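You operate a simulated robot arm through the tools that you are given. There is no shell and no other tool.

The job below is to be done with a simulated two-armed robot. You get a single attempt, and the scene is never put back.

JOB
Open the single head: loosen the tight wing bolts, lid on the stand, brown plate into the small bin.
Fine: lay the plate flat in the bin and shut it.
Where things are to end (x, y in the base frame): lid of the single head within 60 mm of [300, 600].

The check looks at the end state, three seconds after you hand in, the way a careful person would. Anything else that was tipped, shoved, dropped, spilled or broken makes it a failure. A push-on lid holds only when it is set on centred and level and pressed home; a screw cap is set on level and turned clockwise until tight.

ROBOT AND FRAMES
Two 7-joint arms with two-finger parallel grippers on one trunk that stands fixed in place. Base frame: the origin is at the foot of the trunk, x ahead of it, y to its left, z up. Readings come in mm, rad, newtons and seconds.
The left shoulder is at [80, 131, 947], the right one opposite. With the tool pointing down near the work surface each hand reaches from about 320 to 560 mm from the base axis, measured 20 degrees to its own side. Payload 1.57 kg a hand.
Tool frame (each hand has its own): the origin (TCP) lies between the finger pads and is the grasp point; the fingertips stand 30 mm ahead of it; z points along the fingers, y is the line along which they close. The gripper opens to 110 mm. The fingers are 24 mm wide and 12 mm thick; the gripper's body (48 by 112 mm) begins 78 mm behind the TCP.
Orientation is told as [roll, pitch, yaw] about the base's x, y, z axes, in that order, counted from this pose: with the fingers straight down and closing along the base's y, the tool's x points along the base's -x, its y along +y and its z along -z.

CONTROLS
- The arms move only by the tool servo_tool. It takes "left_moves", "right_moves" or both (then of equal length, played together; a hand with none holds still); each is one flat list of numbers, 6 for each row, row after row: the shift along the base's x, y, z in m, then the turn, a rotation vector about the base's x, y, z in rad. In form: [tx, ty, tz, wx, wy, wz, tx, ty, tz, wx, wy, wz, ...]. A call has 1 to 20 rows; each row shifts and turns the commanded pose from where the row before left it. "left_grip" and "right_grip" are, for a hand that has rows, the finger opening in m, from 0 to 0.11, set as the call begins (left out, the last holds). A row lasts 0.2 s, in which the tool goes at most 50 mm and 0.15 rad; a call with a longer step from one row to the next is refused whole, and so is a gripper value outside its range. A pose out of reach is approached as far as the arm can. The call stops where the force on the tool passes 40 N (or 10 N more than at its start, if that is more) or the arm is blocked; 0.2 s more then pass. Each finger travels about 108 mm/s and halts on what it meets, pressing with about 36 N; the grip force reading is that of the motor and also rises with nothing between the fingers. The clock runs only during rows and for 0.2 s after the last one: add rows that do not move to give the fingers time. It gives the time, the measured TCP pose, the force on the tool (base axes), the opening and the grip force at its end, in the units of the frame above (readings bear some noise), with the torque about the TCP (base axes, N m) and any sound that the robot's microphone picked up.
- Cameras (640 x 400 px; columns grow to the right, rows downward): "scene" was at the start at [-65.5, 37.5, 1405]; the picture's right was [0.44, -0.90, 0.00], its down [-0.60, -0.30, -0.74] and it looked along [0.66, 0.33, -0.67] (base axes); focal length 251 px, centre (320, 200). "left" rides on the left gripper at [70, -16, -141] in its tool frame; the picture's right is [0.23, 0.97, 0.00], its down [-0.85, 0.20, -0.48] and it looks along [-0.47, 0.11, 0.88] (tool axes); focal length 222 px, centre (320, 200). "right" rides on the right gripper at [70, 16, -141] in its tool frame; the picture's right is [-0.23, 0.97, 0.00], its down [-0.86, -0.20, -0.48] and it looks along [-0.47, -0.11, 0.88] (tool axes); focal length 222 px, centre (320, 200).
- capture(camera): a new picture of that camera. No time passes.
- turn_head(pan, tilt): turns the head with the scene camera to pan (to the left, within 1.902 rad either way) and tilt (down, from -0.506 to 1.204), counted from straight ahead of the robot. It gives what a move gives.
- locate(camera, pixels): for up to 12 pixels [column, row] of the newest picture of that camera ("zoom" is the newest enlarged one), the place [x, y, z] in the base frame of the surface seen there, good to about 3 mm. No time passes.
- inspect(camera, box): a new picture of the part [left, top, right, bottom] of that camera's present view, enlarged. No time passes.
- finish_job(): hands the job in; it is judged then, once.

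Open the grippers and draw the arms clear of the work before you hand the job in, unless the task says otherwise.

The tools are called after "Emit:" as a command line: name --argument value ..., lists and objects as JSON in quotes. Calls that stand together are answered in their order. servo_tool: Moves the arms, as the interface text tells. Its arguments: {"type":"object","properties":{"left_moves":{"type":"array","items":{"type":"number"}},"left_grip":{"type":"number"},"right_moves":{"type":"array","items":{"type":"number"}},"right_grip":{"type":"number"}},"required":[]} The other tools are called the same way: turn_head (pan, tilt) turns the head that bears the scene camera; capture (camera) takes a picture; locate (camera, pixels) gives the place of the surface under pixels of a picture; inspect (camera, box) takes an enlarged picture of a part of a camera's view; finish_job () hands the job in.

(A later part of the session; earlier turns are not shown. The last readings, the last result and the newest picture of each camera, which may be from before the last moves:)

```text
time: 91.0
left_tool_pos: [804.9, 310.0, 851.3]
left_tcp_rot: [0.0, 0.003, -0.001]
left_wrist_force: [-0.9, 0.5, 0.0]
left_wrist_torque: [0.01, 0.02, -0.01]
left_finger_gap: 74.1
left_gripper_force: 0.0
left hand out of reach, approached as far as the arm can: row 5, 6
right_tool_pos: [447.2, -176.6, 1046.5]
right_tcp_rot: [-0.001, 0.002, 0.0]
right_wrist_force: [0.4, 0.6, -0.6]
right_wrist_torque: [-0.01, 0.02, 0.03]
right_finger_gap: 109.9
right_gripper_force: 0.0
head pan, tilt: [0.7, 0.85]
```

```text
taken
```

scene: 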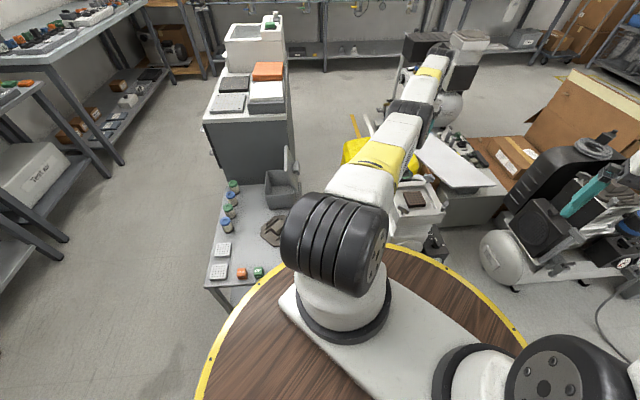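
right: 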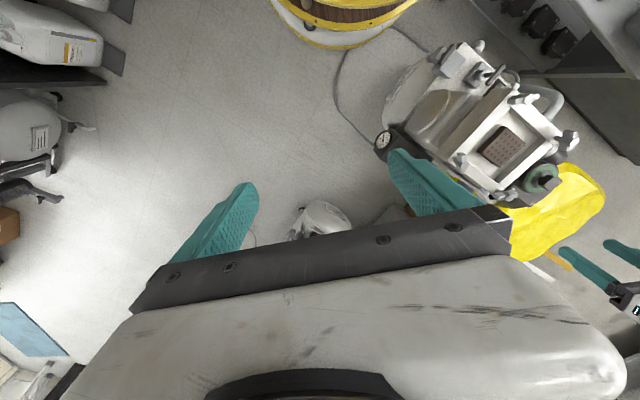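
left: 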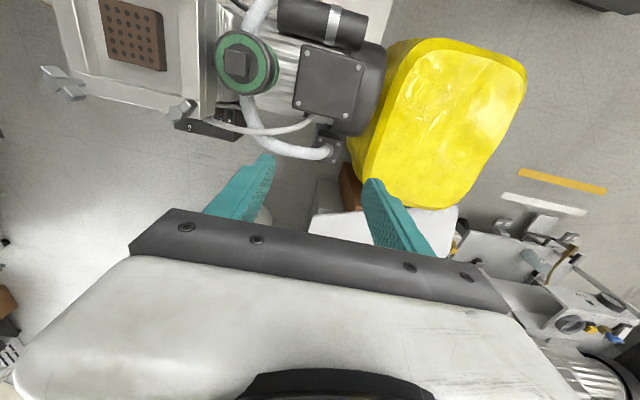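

The yaw turns freely, only the inward motion is blocked, so the elbow is exactly straight. Bending can start only with a sideways component in the elbow's own plane, so I test an upward-and-inward move.

Emit:
servo_tool --left_moves '[-0.015, -0.004, 0.04, 0, 0, 0, -0.02, -0.005, 0.04, 0, 0, 0]'

Emit:
servo_tool --left_moves '[-0.025, 0.035, 0, 0, 0, 0, -0.03, 0.03, 0, 0, 0, 0]'

```text
time: 91.6
left_tool_pos: [801.1, 306.3, 936.1]
left_tcp_rot: [0.001, 0.003, -0.002]
left_wrist_force: [0.3, 0.1, 0.8]
left_wrist_torque: [-0.03, -0.03, 0.0]
left_finger_gap: 74.1
left_gripper_force: 0.0
left hand out of reach, approached as far as the arm can: row 1, 2
right_tool_pos: [448.0, -176.9, 1047.1]
right_tcp_rot: [-0.001, 0.001, -0.002]
right_wrist_force: [0.4, 0.4, -0.9]
right_wrist_torque: [0.0, 0.02, 0.01]
right_finger_gap: 110.3
right_gripper_force: 0.1
head pan, tilt: [0.7, 0.85]
```

```text
time: 92.2
left_tool_pos: [780.2, 382.4, 940.2]
left_tcp_rot: [0.0, 0.006, -0.006]
left_wrist_force: [-0.6, -0.7, 0.0]
left_wrist_torque: [0.06, 0.02, -0.03]
left_finger_gap: 74.0
left_gripper_force: 0.0
left hand out of reach, approached as far as the arm can: row 1, 2
right_tool_pos: [447.7, -178.5, 1046.5]
right_tcp_rot: [0.0, 0.0, 0.0]
right_wrist_force: [0.2, -0.2, 0.2]
right_wrist_torque: [0.0, 0.01, 0.0]
right_finger_gap: 109.7
right_gripper_force: 0.1
head pan, tilt: [0.7, 0.85]
```

The elbow still doesn't bend: likely the wrist is near its flex limit with the hand straight down at full stretch. I tilt the hand outward about its wrist (fingers swinging forward), which should free the wrist, then try moving inward.

Emit:
servo_tool --left_moves '[0.0188, 0.0067, 0.002, 0.0472, -0.1317, 0, 0.0185, 0.0066, 0.004, 0.0472, -0.1317, 0, 0.018, 0.0064, 0.007, 0.0472, -0.1317, 0, 0.017, 0.006, 0.01, 0.0472, -0.1317, 0]'

Emit:
servo_tool --left_moves '[-0.03, -0.01, 0, 0, 0, 0, -0.03, -0.01, 0, 0, 0, 0]'

Emit:
capture --camera "scene"

```text
time: 93.2
left_tool_pos: [903.6, 424.1, 969.8]
left_tcp_rot: [0.213, -0.522, -0.059]
left_wrist_force: [0.1, -0.2, -0.8]
left_wrist_torque: [0.01, -0.02, -0.01]
left_finger_gap: 74.2
left_gripper_force: 0.0
left hand out of reach, approached as far as the arm can: row 1, 2, 3, 4
right_tool_pos: [447.5, -176.8, 1047.3]
right_tcp_rot: [-0.001, 0.0, 0.001]
right_wrist_force: [-1.1, -0.5, -0.3]
right_wrist_torque: [-0.02, -0.03, 0.01]
right_finger_gap: 110.1
right_gripper_force: 0.2
head pan, tilt: [0.7, 0.85]
```

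```text
time: 93.8
left_tool_pos: [901.9, 425.1, 973.9]
left_tcp_rot: [0.212, -0.52, -0.058]
left_wrist_force: [-0.8, -0.8, 0.3]
left_wrist_torque: [-0.02, 0.0, -0.03]
left_finger_gap: 73.9
left_gripper_force: 0.1
left hand out of reach, approached as far as the arm can: row 1, 2
right_tool_pos: [447.8, -178.2, 1045.9]
right_tcp_rot: [0.0, -0.001, -0.001]
right_wrist_force: [0.4, -1.1, 0.0]
right_wrist_torque: [0.0, -0.01, 0.02]
right_finger_gap: 109.9
right_gripper_force: 0.1
head pan, tilt: [0.7, 0.85]
```

```text
taken
```

scene: 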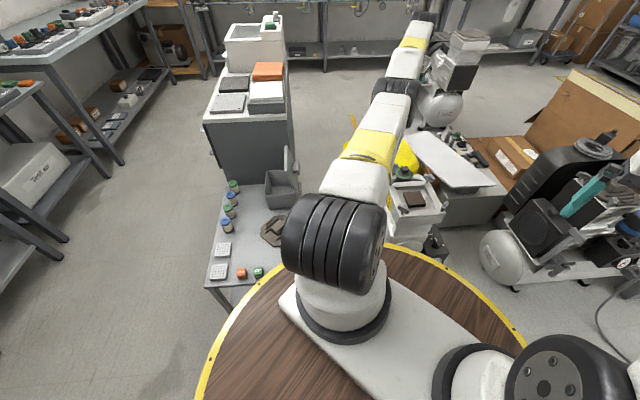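

The tilt moved the TCP out as if the wrist were fixed ~230 mm behind it, and inward motion still fails. Turning the hand back inward (pitching down, the way the elbow flexes) with extra inward travel should make the solver share the turn with the elbow.

Emit:
servo_tool --left_moves '[-0.0325, -0.0116, -0.015, -0.0472, 0.1317, 0, -0.0343, -0.0123, -0.011, -0.0472, 0.1317, 0, -0.0354, -0.0127, -0.007, -0.0472, 0.1317, 0, -0.036, -0.0129, -0.003, -0.0472, 0.1317, 0]'

Emit:
servo_tool --left_moves '[-0.03, -0.01, 0, -0.0472, 0.1317, 0, -0.03, -0.01, 0, -0.0472, 0.1317, 0, -0.03, -0.01, 0, 0, 0, 0]'

```text
time: 94.8
left_tool_pos: [779.6, 379.9, 936.8]
left_tcp_rot: [-0.001, 0.003, -0.003]
left_wrist_force: [-0.3, 0.9, 0.5]
left_wrist_torque: [0.0, -0.02, -0.03]
left_finger_gap: 74.4
left_gripper_force: 0.0
left hand out of reach, approached as far as the arm can: row 2, 3, 4
right_tool_pos: [448.3, -176.4, 1046.8]
right_tcp_rot: [0.0, -0.001, 0.0]
right_wrist_force: [-0.3, 0.5, 0.2]
right_wrist_torque: [-0.03, -0.01, 0.02]
right_finger_gap: 110.0
right_gripper_force: 0.0
head pan, tilt: [0.7, 0.85]
```

```text
time: 95.6
left_tool_pos: [718.6, 357.8, 940.5]
left_tcp_rot: [-0.098, 0.269, -0.017]
left_wrist_force: [0.3, 0.4, -0.5]
left_wrist_torque: [-0.01, 0.0, 0.0]
left_finger_gap: 74.1
left_gripper_force: 0.0
left hand out of reach, approached as far as the arm can: row 3
right_tool_pos: [449.1, -177.1, 1047.5]
right_tcp_rot: [0.0, 0.0, 0.001]
right_wrist_force: [0.3, -0.7, 0.2]
right_wrist_torque: [-0.02, 0.0, 0.02]
right_finger_gap: 110.0
right_gripper_force: 0.0
head pan, tilt: [0.7, 0.85]
```

The wrist point is still at full stretch. The elbow's flex plane may be horizontal, so I test a negative yaw turn together with rightward-and-inward motion.

Emit:
servo_tool --left_moves '[-0.015, -0.03, 0, 0, 0, -0.14, -0.02, -0.03, 0, 0, 0, -0.14, -0.02, -0.03, 0, 0, 0, -0.14]'

```text
time: 96.4
left_tool_pos: [738.2, 284.9, 946.9]
left_tcp_rot: [-0.096, 0.266, -0.439]
left_wrist_force: [-0.4, 0.1, -0.1]
left_wrist_torque: [-0.01, 0.02, 0.01]
left_finger_gap: 74.2
left_gripper_force: 0.0
left hand out of reach, approached as far as the arm can: row 1, 2, 3
right_tool_pos: [447.9, -176.9, 1048.2]
right_tcp_rot: [0.001, 0.0, 0.002]
right_wrist_force: [-0.6, -0.7, 0.4]
right_wrist_torque: [-0.01, -0.03, -0.01]
right_finger_gap: 110.1
right_gripper_force: 0.0
head pan, tilt: [0.7, 0.85]
```

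The radius may have dropped slightly. I try a pure inward move now.

Emit:
servo_tool --left_moves '[-0.03, -0.006, 0, 0, 0, 0, -0.03, -0.006, 0, 0, 0, 0, 0, 0, 0, 0, 0, 0]'

```text
time: 97.2
left_tool_pos: [737.9, 282.1, 951.3]
left_tcp_rot: [-0.096, 0.265, -0.438]
left_wrist_force: [0.1, -0.1, -0.8]
left_wrist_torque: [-0.01, 0.01, 0.0]
left_finger_gap: 74.1
left_gripper_force: 0.1
left hand out of reach, approached as far as the arm can: row 1, 2
right_tool_pos: [448.6, -177.3, 1046.8]
right_tcp_rot: [-0.001, 0.0, -0.001]
right_wrist_force: [-0.5, -0.5, 0.2]
right_wrist_torque: [0.03, 0.01, -0.01]
right_finger_gap: 110.1
right_gripper_force: 0.1
head pan, tilt: [0.7, 0.85]
```

Still stuck. I look closely at the arm's shape in the scene view to understand the elbow state.

Emit:
turn_head --pan 0.3 --tilt 0.5

Emit:
capture --camera "scene"

Emit:
capture --camera "left"

```text
time: 98.1
left_tool_pos: [738.6, 282.4, 952.2]
left_tcp_rot: [-0.096, 0.266, -0.436]
left_wrist_force: [-0.5, -1.0, 0.4]
left_wrist_torque: [0.03, -0.01, 0.02]
left_finger_gap: 74.0
left_gripper_force: 0.0
right_tool_pos: [448.0, -177.9, 1047.2]
right_tcp_rot: [0.001, 0.0, 0.0]
right_wrist_force: [-0.6, 0.7, -0.3]
right_wrist_torque: [0.01, -0.03, -0.01]
right_finger_gap: 109.9
right_gripper_force: 0.1
head pan, tilt: [0.3, 0.499]
```

```text
taken
```

scene: 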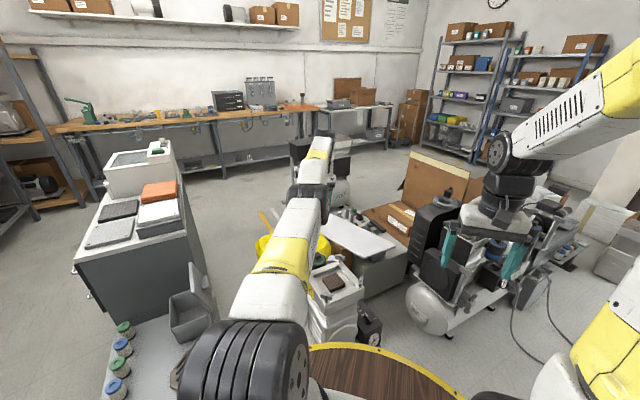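

```text
taken
```

left: 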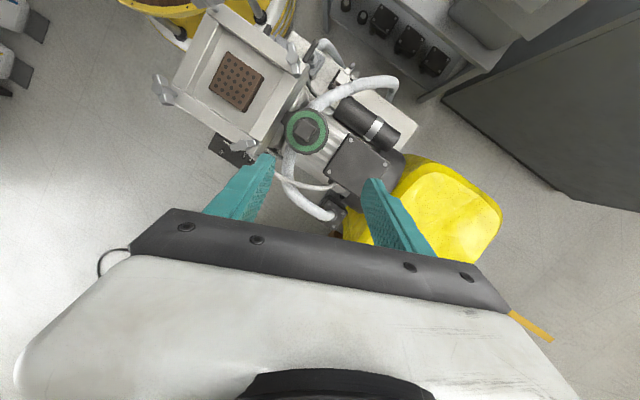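

The arm is straight in the picture from drum to wrist. I'll mimic a pure elbow flex: first swing the hand outward about the wrist, then pitch it inward while the wrist travels down and in, all in free space above z≈790.

Emit:
servo_tool --left_moves '[0.03, 0.006, -0.005, 0.0284, -0.137, 0, 0.03, 0.006, 0, 0.0284, -0.137, 0, 0.03, 0.006, 0.003, 0.0284, -0.137, 0, 0.03, 0.006, 0.007, 0.0284, -0.137, 0, 0.03, 0.006, 0.01, 0.0284, -0.137, 0, 0.028, 0.006, 0.012, 0.0284, -0.137, 0]'

Emit:
servo_tool --left_moves '[-0.0294, -0.0061, -0.038, -0.0244, 0.1175, 0, -0.031, -0.0064, -0.0353, -0.0244, 0.1175, 0, -0.0319, -0.0066, -0.032, -0.0244, 0.1175, 0, -0.0326, -0.0068, -0.029, -0.0244, 0.1175, 0, -0.0329, -0.0068, -0.0255, -0.0244, 0.1175, 0]'

Emit:
servo_tool --left_moves '[-0.03, -0.006, 0, 0, 0, 0, -0.03, -0.006, 0, 0, 0, 0]'

```text
time: 99.5
left_tool_pos: [929.0, 322.5, 984.0]
left_tcp_rot: [0.41, -0.414, -0.478]
left_wrist_force: [0.2, 0.0, -0.8]
left_wrist_torque: [0.03, 0.01, -0.01]
left_finger_gap: 73.9
left_gripper_force: 0.1
left hand out of reach, approached as far as the arm can: row 2, 4
right_tool_pos: [447.7, -177.9, 1047.8]
right_tcp_rot: [0.001, 0.0, 0.0]
right_wrist_force: [0.0, 0.7, 0.8]
right_wrist_torque: [0.01, -0.03, 0.0]
right_finger_gap: 109.9
right_gripper_force: 0.1
head pan, tilt: [0.3, 0.499]
```

```text
time: 100.7
left_tool_pos: [799.5, 292.0, 822.2]
left_tcp_rot: [0.045, 0.074, -0.412]
left_wrist_force: [0.1, -0.1, 0.0]
left_wrist_torque: [0.01, 0.0, 0.01]
left_finger_gap: 74.0
left_gripper_force: 0.1
left hand out of reach, approached as far as the arm can: row 1, 2, 3, 4, 5
right_tool_pos: [447.9, -177.7, 1047.4]
right_tcp_rot: [-0.001, 0.0, 0.0]
right_wrist_force: [-0.1, -0.4, 0.7]
right_wrist_torque: [0.0, 0.01, -0.01]
right_finger_gap: 110.3
right_gripper_force: 0.0
head pan, tilt: [0.3, 0.499]
```

```text
time: 101.3
left_tool_pos: [799.3, 292.5, 823.0]
left_tcp_rot: [0.045, 0.072, -0.411]
left_wrist_force: [0.2, 0.7, -0.8]
left_wrist_torque: [-0.03, -0.02, -0.01]
left_finger_gap: 74.1
left_gripper_force: 0.1
left hand out of reach, approached as far as the arm can: row 1, 2
right_tool_pos: [448.1, -177.9, 1047.6]
right_tcp_rot: [0.002, 0.0, 0.0]
right_wrist_force: [0.2, 0.2, -0.5]
right_wrist_torque: [0.04, -0.02, -0.01]
right_finger_gap: 110.0
right_gripper_force: 0.1
head pan, tilt: [0.3, 0.499]
```

Rows seem to execute only their part along the reach sphere, and large inward steps from an exactly straight elbow can't converge. I try nearly tangential steps that end only ~1 mm inside the sphere, one direction at a time: up, then down.

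Emit:
servo_tool --left_moves '[-0.0025, -0.0006, 0.045, 0, 0, 0]'

Emit:
servo_tool --left_moves '[-0.0025, -0.0006, -0.045, 0, 0, 0]'

Emit:
servo_tool --left_moves '[-0.0122, 0.0433, 0, 0, 0, 0]'

Emit:
servo_tool --left_moves '[0.0073, -0.0444, 0, 0, 0, 0]'

```text
time: 101.7
left_tool_pos: [799.6, 293.2, 866.0]
left_tcp_rot: [0.043, 0.073, -0.413]
left_wrist_force: [0.5, -0.8, 0.1]
left_wrist_torque: [-0.03, -0.04, 0.01]
left_finger_gap: 74.0
left_gripper_force: 0.0
left hand out of reach, approached as far as the arm can: row 1
right_tool_pos: [449.4, -177.6, 1047.1]
right_tcp_rot: [0.002, 0.001, -0.001]
right_wrist_force: [0.0, 0.6, 0.7]
right_wrist_torque: [0.02, 0.03, -0.01]
right_finger_gap: 110.1
right_gripper_force: 0.0
head pan, tilt: [0.3, 0.499]
```

```text
time: 102.1
left_tool_pos: [799.4, 293.6, 823.5]
left_tcp_rot: [0.045, 0.072, -0.41]
left_wrist_force: [-0.6, -0.8, 1.0]
left_wrist_torque: [0.02, -0.01, -0.02]
left_finger_gap: 73.9
left_gripper_force: 0.1
left hand out of reach, approached as far as the arm can: row 1
right_tool_pos: [446.8, -176.8, 1045.5]
right_tcp_rot: [-0.001, 0.001, 0.001]
right_wrist_force: [0.4, -0.5, 0.9]
right_wrist_torque: [0.01, 0.02, 0.01]
right_finger_gap: 109.9
right_gripper_force: 0.2
head pan, tilt: [0.3, 0.499]
```

```text
time: 102.5
left_tool_pos: [790.8, 332.7, 821.3]
left_tcp_rot: [0.046, 0.072, -0.415]
left_wrist_force: [0.2, -1.1, 0.3]
left_wrist_torque: [0.06, 0.0, 0.0]
left_finger_gap: 74.3
left_gripper_force: 0.0
left hand out of reach, approached as far as the arm can: row 1
right_tool_pos: [448.2, -178.4, 1047.0]
right_tcp_rot: [0.001, 0.001, -0.001]
right_wrist_force: [0.9, 0.4, -0.4]
right_wrist_torque: [0.03, 0.02, 0.0]
right_finger_gap: 109.8
right_gripper_force: 0.0
head pan, tilt: [0.3, 0.499]
```

```text
time: 102.9
left_tool_pos: [799.3, 294.8, 818.9]
left_tcp_rot: [0.044, 0.071, -0.412]
left_wrist_force: [-0.4, 0.8, 0.9]
left_wrist_torque: [-0.04, 0.01, 0.01]
left_finger_gap: 73.9
left_gripper_force: 0.0
right_tool_pos: [448.4, -177.1, 1047.2]
right_tcp_rot: [0.0, 0.001, 0.001]
right_wrist_force: [-0.4, 0.5, 0.5]
right_wrist_torque: [-0.04, 0.03, -0.02]
right_finger_gap: 110.0
right_gripper_force: 0.1
head pan, tilt: [0.3, 0.499]
```

The rightward step was accepted without a reach warning, so the elbow has begun to bend. I follow with small inward steps.

Emit:
servo_tool --left_moves '[0.003, -0.03, 0, 0, 0, 0]'

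Emit:
servo_tool --left_moves '[-0.005, -0.001, 0, 0, 0, 0, -0.007, -0.0015, 0, 0, 0, 0]'

Emit:
servo_tool --left_moves '[-0.01, -0.003, 0, 0, 0, 0, -0.015, -0.004, 0, 0, 0, 0, -0.02, -0.005, 0, 0, 0, 0]'

```text
time: 103.3
left_tool_pos: [804.2, 264.2, 821.0]
left_tcp_rot: [0.045, 0.071, -0.411]
left_wrist_force: [0.4, -0.5, 0.0]
left_wrist_torque: [-0.04, 0.0, 0.0]
left_finger_gap: 74.2
left_gripper_force: 0.0
right_tool_pos: [448.7, -177.9, 1047.3]
right_tcp_rot: [0.0, 0.001, 0.003]
right_wrist_force: [0.5, 0.5, -0.1]
right_wrist_torque: [-0.02, 0.01, -0.02]
right_finger_gap: 110.1
right_gripper_force: 0.0
head pan, tilt: [0.3, 0.499]
```

```text
time: 103.9
left_tool_pos: [804.9, 261.2, 820.0]
left_tcp_rot: [0.046, 0.072, -0.411]
left_wrist_force: [-0.7, 0.0, 0.8]
left_wrist_torque: [0.02, 0.01, 0.01]
left_finger_gap: 74.0
left_gripper_force: 0.0
left hand out of reach, approached as far as the arm can: row 1, 2
right_tool_pos: [448.1, -177.8, 1046.5]
right_tcp_rot: [0.0, -0.002, 0.0]
right_wrist_force: [-0.7, -0.8, -0.8]
right_wrist_torque: [-0.02, 0.01, 0.01]
right_finger_gap: 110.0
right_gripper_force: 0.2
head pan, tilt: [0.3, 0.499]
```

```text
time: 104.7
left_tool_pos: [805.2, 258.5, 819.4]
left_tcp_rot: [0.046, 0.071, -0.412]
left_wrist_force: [-0.1, -0.2, 0.7]
left_wrist_torque: [0.01, 0.01, 0.02]
left_finger_gap: 73.9
left_gripper_force: 0.2
left hand out of reach, approached as far as the arm can: row 1, 2, 3
right_tool_pos: [448.0, -177.2, 1047.2]
right_tcp_rot: [0.0, 0.001, 0.0]
right_wrist_force: [0.0, 0.1, 0.6]
right_wrist_torque: [0.0, 0.01, -0.01]
right_finger_gap: 110.3
right_gripper_force: 0.1
head pan, tilt: [0.3, 0.499]
```

Fitting the stuck points, the reach sphere's centre is nearer (184,200), so only up, down and left were really tested inside it. I now test a rightward step ending ~2 mm inside, with a matching small negative yaw.

Emit:
servo_tool --left_moves '[0.0005, -0.045, 0, 0, 0, 0]'

Emit:
servo_tool --left_moves '[-0.003, -0.045, 0, 0, 0, -0.1]'

Emit:
servo_tool --left_moves '[-0.005, -0.045, 0, 0, 0, -0.1]'

```text
time: 105.1
left_tool_pos: [807.6, 218.2, 817.2]
left_tcp_rot: [0.044, 0.07, -0.411]
left_wrist_force: [-0.7, 0.8, 0.5]
left_wrist_torque: [-0.07, -0.01, 0.0]
left_finger_gap: 74.3
left_gripper_force: 0.0
right_tool_pos: [447.8, -177.2, 1047.3]
right_tcp_rot: [0.0, 0.0, 0.002]
right_wrist_force: [0.5, 0.5, -0.2]
right_wrist_torque: [0.02, 0.0, -0.01]
right_finger_gap: 109.9
right_gripper_force: 0.1
head pan, tilt: [0.3, 0.499]
```

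```text
time: 105.5
left_tool_pos: [810.6, 171.9, 815.8]
left_tcp_rot: [0.046, 0.073, -0.511]
left_wrist_force: [0.6, 0.7, -0.7]
left_wrist_torque: [-0.03, 0.03, 0.0]
left_finger_gap: 74.0
left_gripper_force: 0.1
left hand out of reach, approached as far as the arm can: row 1
right_tool_pos: [448.3, -175.8, 1046.9]
right_tcp_rot: [0.0, -0.001, 0.0]
right_wrist_force: [-0.2, -0.8, -0.5]
right_wrist_torque: [-0.03, 0.01, -0.01]
right_finger_gap: 110.0
right_gripper_force: 0.0
head pan, tilt: [0.3, 0.499]
```

```text
time: 105.9
left_tool_pos: [812.0, 126.5, 815.7]
left_tcp_rot: [0.045, 0.071, -0.613]
left_wrist_force: [-0.3, 0.0, -0.3]
left_wrist_torque: [-0.07, 0.03, 0.0]
left_finger_gap: 74.1
left_gripper_force: 0.0
left hand out of reach, approached as far as the arm can: row 1
right_tool_pos: [449.0, -178.2, 1047.1]
right_tcp_rot: [-0.002, 0.0, 0.002]
right_wrist_force: [0.5, 0.8, -0.8]
right_wrist_torque: [-0.05, -0.03, 0.05]
right_finger_gap: 110.1
right_gripper_force: 0.0
head pan, tilt: [0.3, 0.499]
```

Rightward steps without yaw were accepted even though they ended inside the sphere (radius fell 739→732 mm), so the elbow flexes that way. I continue rightward with a few mm inward each row.

Emit:
servo_tool --left_moves '[-0.005, -0.045, 0, 0, 0, 0]'

Emit:
servo_tool --left_moves '[-0.009, -0.045, 0, 0, 0, 0]'

Emit:
capture --camera "scene"

```text
time: 106.3
left_tool_pos: [808.5, 82.7, 818.1]
left_tcp_rot: [0.047, 0.07, -0.611]
left_wrist_force: [1.2, 0.9, 0.4]
left_wrist_torque: [-0.06, 0.02, -0.03]
left_finger_gap: 74.3
left_gripper_force: 0.0
right_tool_pos: [447.8, -177.5, 1046.9]
right_tcp_rot: [0.001, 0.001, 0.001]
right_wrist_force: [-0.2, -0.3, 0.6]
right_wrist_torque: [-0.06, 0.02, 0.03]
right_finger_gap: 109.9
right_gripper_force: 0.1
head pan, tilt: [0.3, 0.499]
```

```text
time: 106.7
left_tool_pos: [800.8, 35.3, 817.4]
left_tcp_rot: [0.047, 0.073, -0.611]
left_wrist_force: [-0.2, 0.0, 1.2]
left_wrist_torque: [-0.07, 0.05, -0.02]
left_finger_gap: 73.7
left_gripper_force: 0.1
right_tool_pos: [448.9, -176.2, 1046.0]
right_tcp_rot: [0.002, 0.0, 0.002]
right_wrist_force: [1.4, 0.6, -0.1]
right_wrist_torque: [-0.05, 0.01, 0.03]
right_finger_gap: 109.9
right_gripper_force: 0.1
head pan, tilt: [0.3, 0.499]
```

```text
taken
```

scene: 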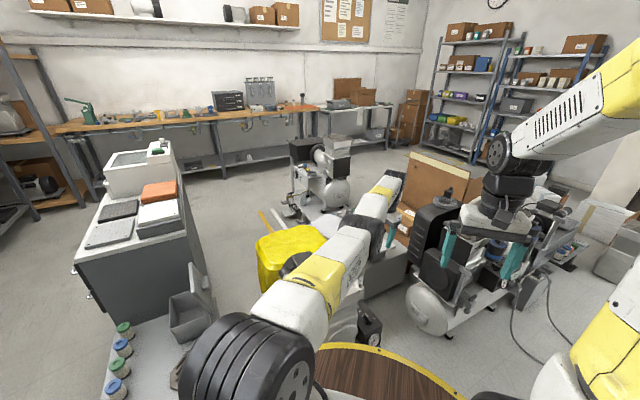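

Accepted again and the radius keeps shrinking. I increase the inward part.

Emit:
servo_tool --left_moves '[-0.02, -0.035, 0, 0, 0, 0]'

Emit:
servo_tool --left_moves '[-0.03, -0.02, 0, 0, 0, 0, -0.035, -0.01, 0, 0, 0, 0]'

```text
time: 107.1
left_tool_pos: [790.4, -2.1, 815.3]
left_tcp_rot: [0.045, 0.074, -0.611]
left_wrist_force: [-0.2, 0.1, -0.4]
left_wrist_torque: [-0.05, 0.0, -0.02]
left_finger_gap: 74.1
left_gripper_force: 0.0
left hand out of reach, approached as far as the arm can: row 1
right_tool_pos: [447.8, -177.1, 1046.8]
right_tcp_rot: [0.001, 0.0, 0.003]
right_wrist_force: [-0.4, 0.1, -0.1]
right_wrist_torque: [-0.03, 0.01, 0.0]
right_finger_gap: 109.8
right_gripper_force: 0.0
head pan, tilt: [0.3, 0.499]
```

```text
time: 107.7
left_tool_pos: [777.4, -50.2, 814.1]
left_tcp_rot: [0.045, 0.073, -0.612]
left_wrist_force: [0.9, 0.8, 0.2]
left_wrist_torque: [-0.04, 0.0, 0.0]
left_finger_gap: 74.1
left_gripper_force: 0.0
left hand out of reach, approached as far as the arm can: row 1, 2
right_tool_pos: [447.8, -177.7, 1047.8]
right_tcp_rot: [-0.001, 0.0, 0.001]
right_wrist_force: [0.6, 0.2, 0.1]
right_wrist_torque: [0.02, 0.01, -0.01]
right_finger_gap: 110.0
right_gripper_force: 0.1
head pan, tilt: [0.3, 0.499]
```

Behaviour fits an elbow pushed slightly past straight to the wrong side and clamped there. I first push outward to straighten it fully, then step leftward staying about 1 mm inside the sphere so it can flex to the proper side.

Emit:
servo_tool --left_moves '[0.024, -0.0068, 0, 0, 0, 0, 0.024, -0.0068, 0, 0, 0, 0]'

Emit:
servo_tool --left_moves '[0.0095, 0.044, 0, 0, 0, 0]'

Emit:
servo_tool --left_moves '[0.0068, 0.0446, 0, 0, 0, 0]'

Emit:
servo_tool --left_moves '[0.0041, 0.0449, 0, 0, 0, 0]'

```text
time: 108.3
left_tool_pos: [778.6, -51.6, 815.9]
left_tcp_rot: [0.046, 0.07, -0.613]
left_wrist_force: [-0.1, 0.1, 0.0]
left_wrist_torque: [0.02, 0.0, 0.01]
left_finger_gap: 73.9
left_gripper_force: 0.0
left hand out of reach, approached as far as the arm can: row 1, 2
right_tool_pos: [448.3, -177.6, 1046.4]
right_tcp_rot: [0.0, -0.001, -0.001]
right_wrist_force: [1.4, 0.4, 0.9]
right_wrist_torque: [-0.02, -0.01, -0.01]
right_finger_gap: 110.0
right_gripper_force: 0.1
head pan, tilt: [0.3, 0.499]
```

```text
time: 108.7
left_tool_pos: [789.8, -8.7, 815.9]
left_tcp_rot: [0.047, 0.071, -0.614]
left_wrist_force: [0.5, -0.3, 0.4]
left_wrist_torque: [0.04, -0.01, 0.0]
left_finger_gap: 74.1
left_gripper_force: 0.1
right_tool_pos: [449.2, -177.7, 1047.8]
right_tcp_rot: [0.0, 0.001, 0.001]
right_wrist_force: [-0.1, -0.9, 0.6]
right_wrist_torque: [0.0, 0.01, -0.03]
right_finger_gap: 109.9
right_gripper_force: 0.1
head pan, tilt: [0.3, 0.499]
```

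```text
time: 109.1
left_tool_pos: [799.8, 37.1, 814.8]
left_tcp_rot: [0.045, 0.073, -0.615]
left_wrist_force: [-0.6, -0.3, 0.3]
left_wrist_torque: [0.04, -0.03, -0.01]
left_finger_gap: 74.0
left_gripper_force: 0.0
left hand out of reach, approached as far as the arm can: row 1
right_tool_pos: [448.5, -178.2, 1046.5]
right_tcp_rot: [0.0, 0.0, -0.001]
right_wrist_force: [-0.7, -0.7, 0.1]
right_wrist_torque: [0.01, -0.02, -0.01]
right_finger_gap: 110.3
right_gripper_force: 0.0
head pan, tilt: [0.3, 0.499]
```

```text
time: 109.5
left_tool_pos: [807.4, 81.6, 817.5]
left_tcp_rot: [0.046, 0.073, -0.613]
left_wrist_force: [-0.4, -0.3, -0.4]
left_wrist_torque: [0.02, 0.01, -0.03]
left_finger_gap: 74.2
left_gripper_force: 0.1
left hand out of reach, approached as far as the arm can: row 1
right_tool_pos: [448.3, -178.1, 1046.0]
right_tcp_rot: [0.0, 0.001, 0.001]
right_wrist_force: [-1.4, -0.6, 0.4]
right_wrist_torque: [0.03, 0.01, -0.02]
right_finger_gap: 109.9
right_gripper_force: 0.0
head pan, tilt: [0.3, 0.499]
```

Outward motion is blocked too, so it really is at full stretch, with the sphere centre nearer y≈179. With this better normal I test single steps ending ~3 mm inside: down first.

Emit:
servo_tool --left_moves '[-0.0059, 0.0008, -0.0397, 0, 0, 0]'

Emit:
servo_tool --left_moves '[-0.0022, 0.0003, 0.0401, 0, 0, 0]'

Emit:
servo_tool --left_moves '[0.0012, 0.0402, 0, 0, 0, 0]'

Emit:
servo_tool --left_moves '[-0.0093, -0.0391, 0, 0, 0, 0]'

```text
time: 109.9
left_tool_pos: [803.9, 83.1, 778.4]
left_tcp_rot: [0.046, 0.071, -0.611]
left_wrist_force: [-0.5, 0.9, -0.1]
left_wrist_torque: [0.01, -0.04, 0.0]
left_finger_gap: 74.0
left_gripper_force: 0.0
left hand out of reach, approached as far as the arm can: row 1
right_tool_pos: [447.8, -176.6, 1047.6]
right_tcp_rot: [-0.001, 0.0, 0.0]
right_wrist_force: [-0.9, -0.4, 0.0]
right_wrist_torque: [0.02, -0.01, 0.0]
right_finger_gap: 109.9
right_gripper_force: 0.0
head pan, tilt: [0.3, 0.499]
```

```text
time: 110.3
left_tool_pos: [807.9, 82.5, 816.8]
left_tcp_rot: [0.045, 0.072, -0.612]
left_wrist_force: [0.4, -0.1, 0.2]
left_wrist_torque: [0.02, 0.02, -0.01]
left_finger_gap: 73.9
left_gripper_force: 0.0
left hand out of reach, approached as far as the arm can: row 1
right_tool_pos: [448.5, -177.7, 1047.2]
right_tcp_rot: [-0.001, 0.0, 0.0]
right_wrist_force: [-1.2, -0.3, 0.4]
right_wrist_torque: [0.04, 0.03, -0.01]
right_finger_gap: 109.9
right_gripper_force: 0.0
head pan, tilt: [0.3, 0.499]
```

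```text
time: 110.7
left_tool_pos: [811.3, 121.9, 815.9]
left_tcp_rot: [0.045, 0.072, -0.612]
left_wrist_force: [0.4, -0.2, 0.2]
left_wrist_torque: [0.02, 0.0, 0.01]
left_finger_gap: 74.0
left_gripper_force: 0.1
right_tool_pos: [447.4, -177.6, 1047.5]
right_tcp_rot: [0.0, 0.001, 0.0]
right_wrist_force: [0.5, -0.5, -1.3]
right_wrist_torque: [0.01, 0.02, 0.01]
right_finger_gap: 109.9
right_gripper_force: 0.1
head pan, tilt: [0.3, 0.499]
```

```text
time: 111.1
left_tool_pos: [806.8, 85.1, 814.9]
left_tcp_rot: [0.044, 0.073, -0.612]
left_wrist_force: [-0.4, 0.2, 0.3]
left_wrist_torque: [-0.05, 0.01, 0.01]
left_finger_gap: 74.2
left_gripper_force: 0.1
left hand out of reach, approached as far as the arm can: row 1
right_tool_pos: [448.1, -176.2, 1046.8]
right_tcp_rot: [0.0, 0.0, 0.0]
right_wrist_force: [-0.2, 0.1, 1.0]
right_wrist_torque: [-0.02, 0.02, -0.01]
right_finger_gap: 110.0
right_gripper_force: 0.1
head pan, tilt: [0.3, 0.499]
```

Steps of a few mm are simply ignored. Since small orientation changes are shared among all joints, I pitch the hand inward about its fixed wrist point (which should bend the elbow a little within tolerance), then try very small inward steps.

Emit:
servo_tool --left_moves '[-0.0328, 0.0044, 0.0036, 0.0185, 0.1387, 0, -0.0321, 0.0043, 0.008, 0.0185, 0.1387, 0, -0.0306, 0.0041, 0.0123, 0.0185, 0.1387, 0, -0.0287, 0.0038, 0.0163, 0.0185, 0.1387, 0]'

Emit:
servo_tool --left_moves '[-0.003, 0.0004, 0, 0, 0, 0, -0.003, 0.0004, 0, 0, 0, 0, -0.004, 0.0005, 0, 0, 0, 0]'

Emit:
servo_tool --left_moves '[-0.005, 0.0006, 0, 0, 0, 0, -0.006, 0.0008, 0, 0, 0, 0, -0.008, 0.001, 0, 0, 0, 0]'

```text
time: 112.1
left_tool_pos: [681.1, 100.2, 856.8]
left_tcp_rot: [-0.251, 0.56, -0.708]
left_wrist_force: [1.0, 1.1, -0.2]
left_wrist_torque: [0.0, -0.01, 0.0]
left_finger_gap: 74.0
left_gripper_force: 0.1
left hand out of reach, approached as far as the arm can: row 3
right_tool_pos: [448.8, -177.2, 1046.0]
right_tcp_rot: [0.0, 0.0, 0.0]
right_wrist_force: [0.1, 0.3, -0.9]
right_wrist_torque: [-0.04, -0.01, 0.0]
right_finger_gap: 110.1
right_gripper_force: 0.1
head pan, tilt: [0.3, 0.499]
```

```text
time: 112.9
left_tool_pos: [670.4, 101.3, 855.8]
left_tcp_rot: [-0.246, 0.555, -0.707]
left_wrist_force: [0.3, -0.2, 0.2]
left_wrist_torque: [0.04, 0.03, -0.03]
left_finger_gap: 74.0
left_gripper_force: 0.1
right_tool_pos: [448.5, -177.8, 1047.6]
right_tcp_rot: [0.001, 0.002, 0.001]
right_wrist_force: [0.3, -0.3, 0.3]
right_wrist_torque: [0.0, 0.01, 0.01]
right_finger_gap: 110.0
right_gripper_force: 0.0
head pan, tilt: [0.3, 0.499]
```

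```text
time: 113.7
left_tool_pos: [651.6, 101.6, 854.5]
left_tcp_rot: [-0.245, 0.556, -0.705]
left_wrist_force: [-0.1, 0.0, 1.1]
left_wrist_torque: [-0.02, 0.0, 0.02]
left_finger_gap: 73.8
left_gripper_force: 0.2
right_tool_pos: [447.4, -177.1, 1048.6]
right_tcp_rot: [0.0, 0.001, -0.001]
right_wrist_force: [0.3, 0.1, 0.0]
right_wrist_torque: [0.0, 0.04, -0.01]
right_finger_gap: 109.9
right_gripper_force: 0.0
head pan, tilt: [0.3, 0.499]
```

The arm is free again: the inward steps are followed exactly. I continue inward with larger steps, rising slightly.

Emit:
servo_tool --left_moves '[-0.012, 0.0015, 0.006, 0, 0, 0, -0.018, 0.0022, 0.008, 0, 0, 0, -0.025, 0.003, 0.01, 0, 0, 0, -0.03, 0.004, 0.01, 0, 0, 0, -0.03, 0.004, 0.01, 0, 0, 0]'

Emit:
capture --camera "scene"

```text
time: 114.9
left_tool_pos: [536.2, 116.7, 900.0]
left_tcp_rot: [-0.247, 0.558, -0.705]
left_wrist_force: [0.6, 0.3, -0.6]
left_wrist_torque: [0.05, -0.01, -0.01]
left_finger_gap: 74.1
left_gripper_force: 0.0
right_tool_pos: [448.5, -176.6, 1047.3]
right_tcp_rot: [-0.001, 0.002, 0.002]
right_wrist_force: [0.6, 0.4, 0.1]
right_wrist_torque: [-0.02, 0.04, -0.01]
right_finger_gap: 110.0
right_gripper_force: 0.0
head pan, tilt: [0.3, 0.499]
```

```text
taken
```

scene: 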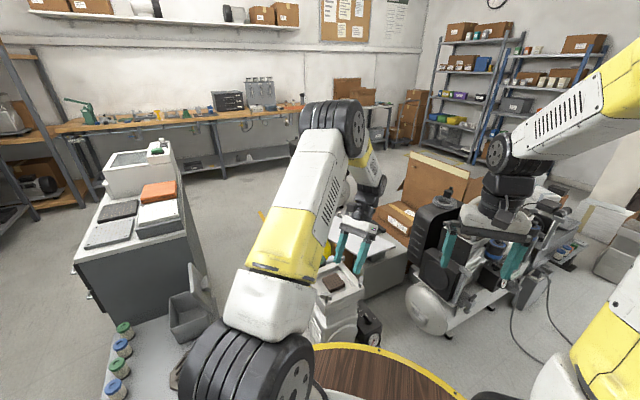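

The elbow is bent up again. I level the hand while moving it to above the plate at (582,174,900).

Emit:
servo_tool --left_moves '[0.0077, 0.0095, 0, -0.026, -0.0974, 0, 0.0077, 0.0095, 0, -0.026, -0.0974, 0, 0.0077, 0.0095, 0, -0.026, -0.0974, 0, 0.0077, 0.0095, 0, -0.026, -0.0974, 0, 0.0077, 0.0095, 0, -0.026, -0.0974, 0, 0.0077, 0.0095, 0, -0.026, -0.0974, 0, 0, 0, 0, 0, 0, 0]'

Emit:
capture --camera "left"

Emit:
turn_head --pan 0.6 --tilt 0.85

Emit:
capture --camera "scene"

```text
time: 116.5
left_tool_pos: [583.7, 173.7, 898.6]
left_tcp_rot: [0.002, -0.001, -0.635]
left_wrist_force: [-0.2, 0.1, 0.9]
left_wrist_torque: [0.01, 0.0, 0.04]
left_finger_gap: 74.0
left_gripper_force: 0.1
right_tool_pos: [448.8, -177.1, 1047.4]
right_tcp_rot: [0.001, 0.001, -0.001]
right_wrist_force: [-0.2, -0.2, -0.6]
right_wrist_torque: [0.0, -0.03, 0.0]
right_finger_gap: 110.0
right_gripper_force: 0.2
head pan, tilt: [0.3, 0.499]
```

```text
taken
```

left: 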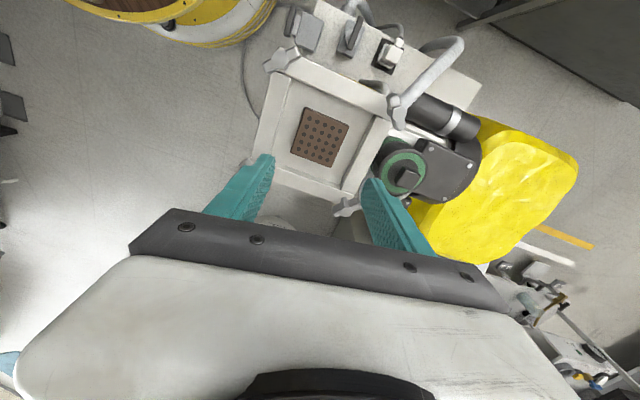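

```text
time: 117.3
left_tool_pos: [584.1, 174.7, 898.5]
left_tcp_rot: [0.002, 0.0, -0.635]
left_wrist_force: [0.0, -1.0, -0.3]
left_wrist_torque: [0.0, -0.01, -0.01]
left_finger_gap: 74.0
left_gripper_force: 0.1
right_tool_pos: [447.9, -177.5, 1047.8]
right_tcp_rot: [-0.002, 0.0, 0.0]
right_wrist_force: [0.0, -0.7, 0.4]
right_wrist_torque: [-0.02, 0.02, 0.02]
right_finger_gap: 110.2
right_gripper_force: 0.1
head pan, tilt: [0.6, 0.85]
```

```text
taken
```

scene: 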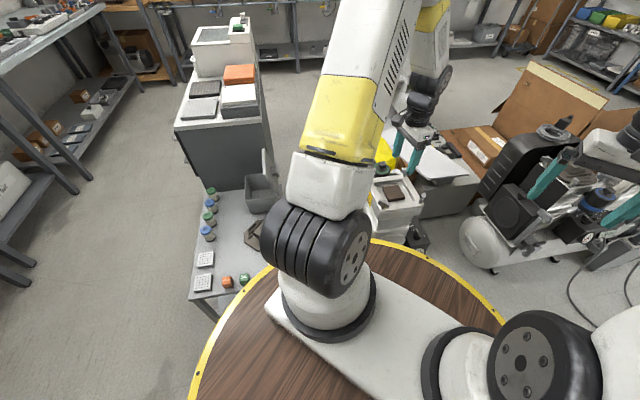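

The hand is level above the head. I measure the plate and recess precisely from the left camera.

Emit:
inspect --camera "left" --box '[240, 50, 410, 210]'

```text
2.50 times, centred on (325, 130) of left
```

zoom: 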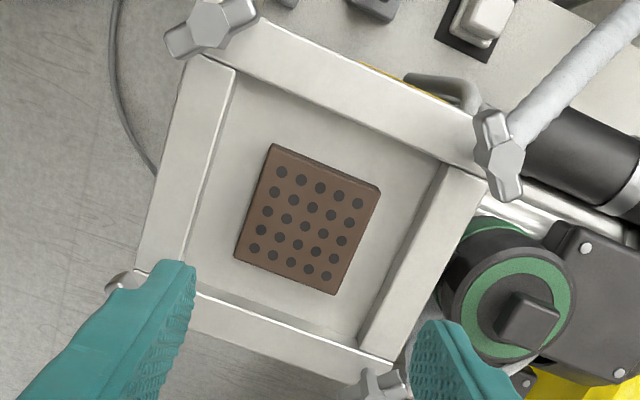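

Emit:
locate --camera "zoom" --pixels '[[276, 152], [376, 190], [334, 290], [238, 256], [306, 222], [235, 72], [440, 165], [355, 345], [187, 262], [300, 120], [400, 250], [220, 180]]'

Emit:
inspect --camera "left" --box '[240, 50, 410, 210]'

Emit:
locate --camera "zoom" --pixels '[[290, 165], [355, 185], [350, 250], [325, 275], [255, 240], [265, 200], [320, 165], [290, 265], [272, 147], [380, 187], [336, 295], [234, 258]]'

```text
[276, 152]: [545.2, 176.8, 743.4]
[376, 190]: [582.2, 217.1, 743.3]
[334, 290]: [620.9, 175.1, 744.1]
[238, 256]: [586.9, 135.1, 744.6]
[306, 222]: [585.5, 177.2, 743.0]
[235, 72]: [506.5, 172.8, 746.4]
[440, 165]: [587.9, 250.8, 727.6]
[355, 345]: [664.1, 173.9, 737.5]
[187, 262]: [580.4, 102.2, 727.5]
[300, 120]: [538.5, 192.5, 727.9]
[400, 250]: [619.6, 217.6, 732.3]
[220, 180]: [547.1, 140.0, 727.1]
```

```text
2.50 times, centred on (325, 130) of left
```

zoom: 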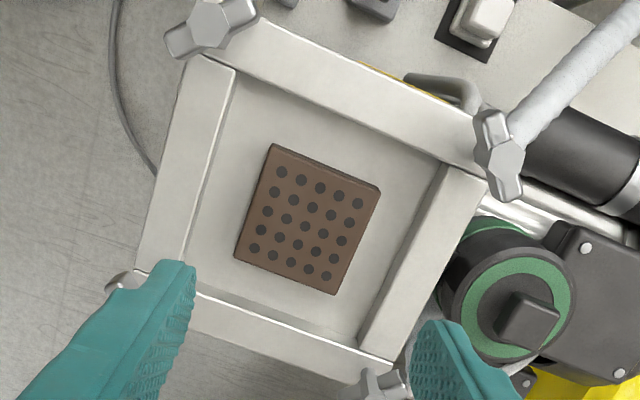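

```text
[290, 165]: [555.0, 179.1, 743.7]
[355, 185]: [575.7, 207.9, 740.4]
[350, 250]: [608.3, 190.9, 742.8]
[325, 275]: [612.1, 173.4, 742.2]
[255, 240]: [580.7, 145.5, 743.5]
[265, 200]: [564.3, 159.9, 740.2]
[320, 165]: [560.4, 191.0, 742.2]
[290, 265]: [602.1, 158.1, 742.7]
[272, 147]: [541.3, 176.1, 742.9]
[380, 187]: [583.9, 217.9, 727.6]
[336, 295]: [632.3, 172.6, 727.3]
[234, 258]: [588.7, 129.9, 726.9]
```

Plate: ~58 mm square, centre (583.8,176.0), top z 743 on a floor at 727.5, with ~25 mm free all round. I turn the hand to yaw +0.785 with a 15° outward tilt (so it can also reach the bin floor) above the plate.

Emit:
servo_tool --left_moves '[0, 0, -0.004, 0, 0, 0.142, 0, 0, -0.004, 0, 0, 0.142, 0, 0, -0.004, 0, 0, 0.142, 0, 0, -0.004, 0, 0, 0.142, 0, 0, -0.004, 0, 0, 0.142, 0, 0, -0.004, 0, 0, 0.142, 0, 0, -0.004, 0, 0, 0.142, 0, 0, -0.004, 0, 0, 0.142, -0.002, -0.001, -0.004, 0, 0, 0.142, -0.003, -0.002, -0.004, 0, 0, 0.142, 0, 0, 0, 0.0925, -0.0925, 0, 0, 0, 0, 0.0925, -0.0925, 0, 0, 0, 0, 0, 0, 0]' --left_grip 0.07

Emit:
capture --camera "left"

Emit:
inspect --camera "right" --box '[440, 80, 600, 210]'

```text
time: 120.1
left_tool_pos: [576.9, 171.4, 859.5]
left_tcp_rot: [0.003, -0.264, 0.785]
left_wrist_force: [-0.3, -0.3, 0.8]
left_wrist_torque: [0.02, -0.02, -0.04]
left_finger_gap: 70.0
left_gripper_force: 0.0
right_tool_pos: [449.7, -177.5, 1046.9]
right_tcp_rot: [0.0, -0.001, -0.001]
right_wrist_force: [0.4, 0.5, 0.4]
right_wrist_torque: [0.0, 0.0, -0.03]
right_finger_gap: 110.2
right_gripper_force: 0.0
head pan, tilt: [0.6, 0.85]
```

```text
taken
```

left: 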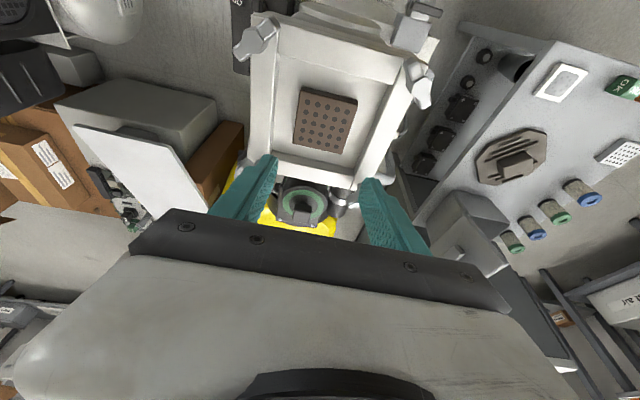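

```text
3.08 times, centred on (520, 145) of right
```

zoom: 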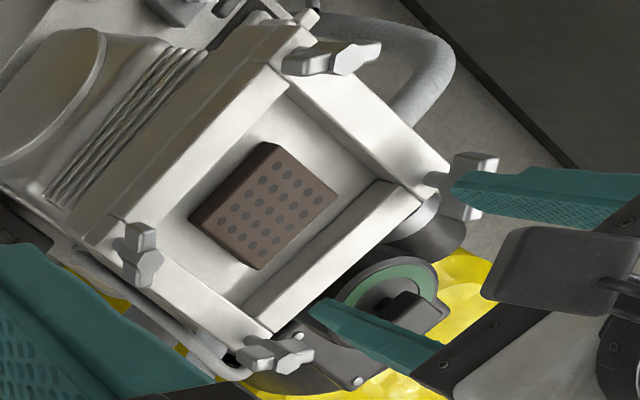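

Aligned above the plate. I descend so the fingertips straddle it inside the recess.

Emit:
servo_tool --left_moves '[0.001, 0, -0.035, 0, 0, 0, 0.0008, -0.0004, -0.03, 0, 0, 0, 0, 0, -0.015, 0, 0, 0, 0, 0, 0, 0, 0, 0]'

Emit:
inspect --camera "left" --box '[220, 60, 420, 220]'

Emit:
inspect --camera "right" --box '[440, 80, 600, 210]'

Emit:
inspect --camera "scene" --box '[350, 140, 450, 240]'

```text
time: 121.1
left_tool_pos: [579.9, 170.3, 779.5]
left_tcp_rot: [0.003, -0.262, 0.785]
left_wrist_force: [0.0, 0.9, 0.9]
left_wrist_torque: [0.0, 0.03, 0.02]
left_finger_gap: 69.9
left_gripper_force: 0.0
right_tool_pos: [447.3, -176.9, 1047.0]
right_tcp_rot: [0.001, 0.0, 0.0]
right_wrist_force: [-0.1, -0.8, -0.3]
right_wrist_torque: [0.0, 0.03, -0.01]
right_finger_gap: 109.9
right_gripper_force: 0.0
head pan, tilt: [0.6, 0.85]
```

```text
2.50 times, centred on (320, 140) of left
```

zoom: 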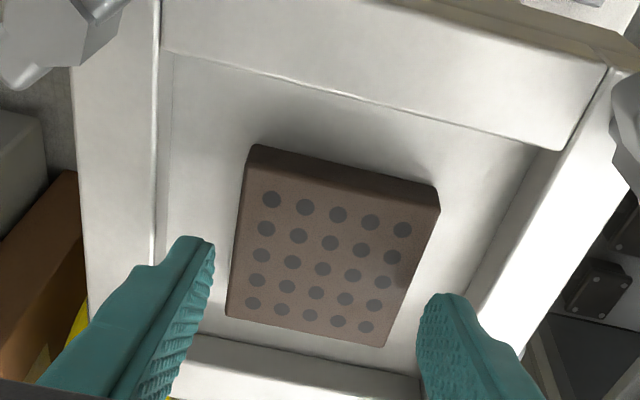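

```text
3.08 times, centred on (520, 145) of right
```

zoom: 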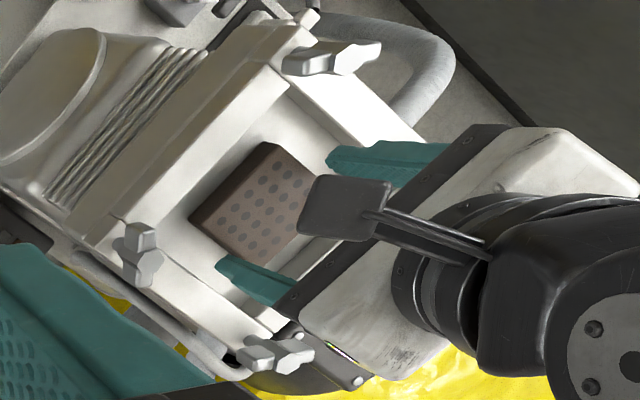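

```text
4.00 times, centred on (400, 190) of scene
```

zoom: 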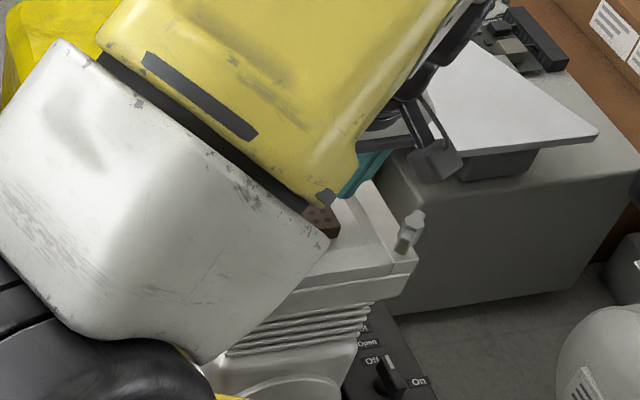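

The plate sits centred between the fingertips. I go down the last 17 mm and close gently.

Emit:
servo_tool --left_moves '[0, 0, -0.01, 0, 0, 0, 0, 0, -0.007, 0, 0, 0, 0, 0, 0, 0, 0, 0]'

Emit:
servo_tool --left_moves '[0, 0, 0, 0, 0, 0, 0, 0, 0, 0, 0, 0, 0, 0, 0, 0, 0, 0]' --left_grip 0.0

Emit:
inspect --camera "left" --box '[220, 60, 420, 220]'

```text
time: 121.9
left_tool_pos: [581.5, 170.0, 761.0]
left_tcp_rot: [0.002, -0.264, 0.787]
left_wrist_force: [1.2, -0.5, 0.3]
left_wrist_torque: [0.0, 0.0, 0.04]
left_finger_gap: 69.9
left_gripper_force: 0.1
right_tool_pos: [448.0, -177.1, 1047.0]
right_tcp_rot: [0.001, -0.001, 0.0]
right_wrist_force: [-0.3, 0.4, -2.0]
right_wrist_torque: [0.0, 0.0, 0.02]
right_finger_gap: 109.8
right_gripper_force: 0.0
head pan, tilt: [0.6, 0.85]
```

```text
time: 122.7
left_tool_pos: [579.0, 170.1, 761.7]
left_tcp_rot: [0.002, -0.261, 0.786]
left_wrist_force: [0.2, 0.3, -0.2]
left_wrist_torque: [0.01, 0.02, -0.03]
left_finger_gap: 61.5
left_gripper_force: 36.1
right_tool_pos: [448.8, -177.1, 1046.6]
right_tcp_rot: [-0.001, -0.001, 0.001]
right_wrist_force: [0.0, 0.0, 0.1]
right_wrist_torque: [0.01, 0.01, 0.0]
right_finger_gap: 109.9
right_gripper_force: 0.0
head pan, tilt: [0.6, 0.85]
```

```text
2.50 times, centred on (320, 140) of left
```

zoom: 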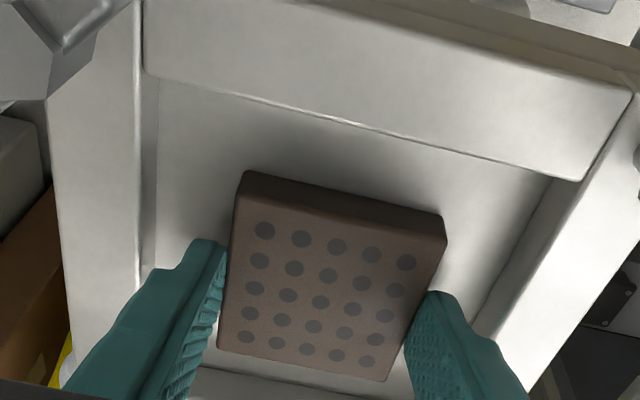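

The plate is gripped (61.5 mm). I lift it 20 mm and check that it stays level.

Emit:
servo_tool --left_moves '[0, 0, 0.005, 0, 0, 0, 0, 0, 0.007, 0, 0, 0, 0, 0, 0.01, 0, 0, 0, 0, 0, 0.02, 0, 0, 0]'

Emit:
inspect --camera "left" --box '[220, 60, 420, 220]'

Emit:
locate --camera "zoom" --pixels '[[250, 205], [435, 250], [380, 365], [225, 335], [320, 285]]'

Emit:
inspect --camera "right" --box '[440, 80, 600, 210]'

```text
time: 123.7
left_tool_pos: [579.7, 171.9, 803.0]
left_tcp_rot: [0.0, -0.261, 0.785]
left_wrist_force: [-0.4, 0.5, -1.2]
left_wrist_torque: [-0.02, 0.03, 0.0]
left_finger_gap: 61.5
left_gripper_force: 36.0
right_tool_pos: [447.8, -177.2, 1046.7]
right_tcp_rot: [0.002, -0.001, -0.001]
right_wrist_force: [0.2, 0.6, -0.1]
right_wrist_torque: [-0.01, -0.01, 0.04]
right_finger_gap: 109.8
right_gripper_force: 0.0
head pan, tilt: [0.6, 0.85]
```

```text
2.50 times, centred on (320, 140) of left
```

zoom: 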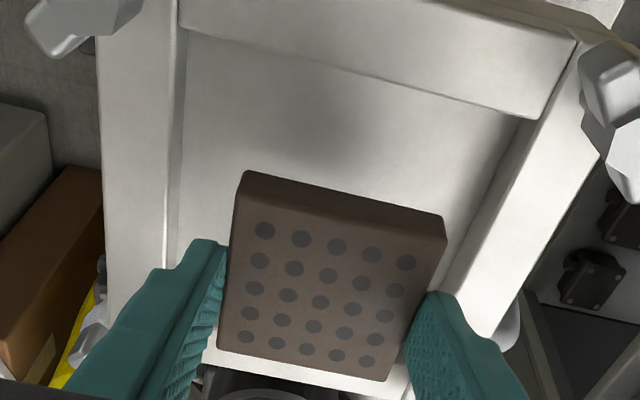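

```text
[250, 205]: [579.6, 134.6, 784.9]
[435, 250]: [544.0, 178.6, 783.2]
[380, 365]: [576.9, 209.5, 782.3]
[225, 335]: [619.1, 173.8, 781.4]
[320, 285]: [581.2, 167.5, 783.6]
```

```text
3.08 times, centred on (520, 145) of right
```

zoom: 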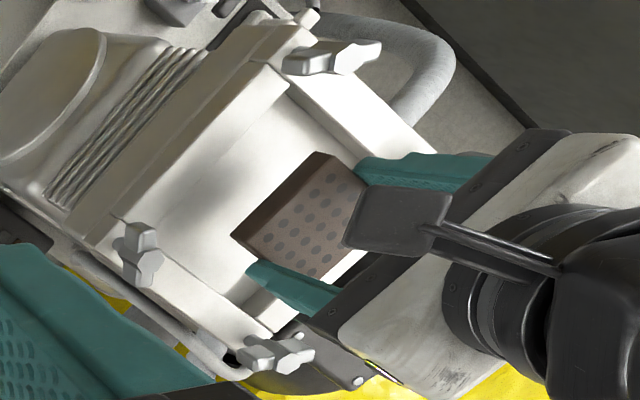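

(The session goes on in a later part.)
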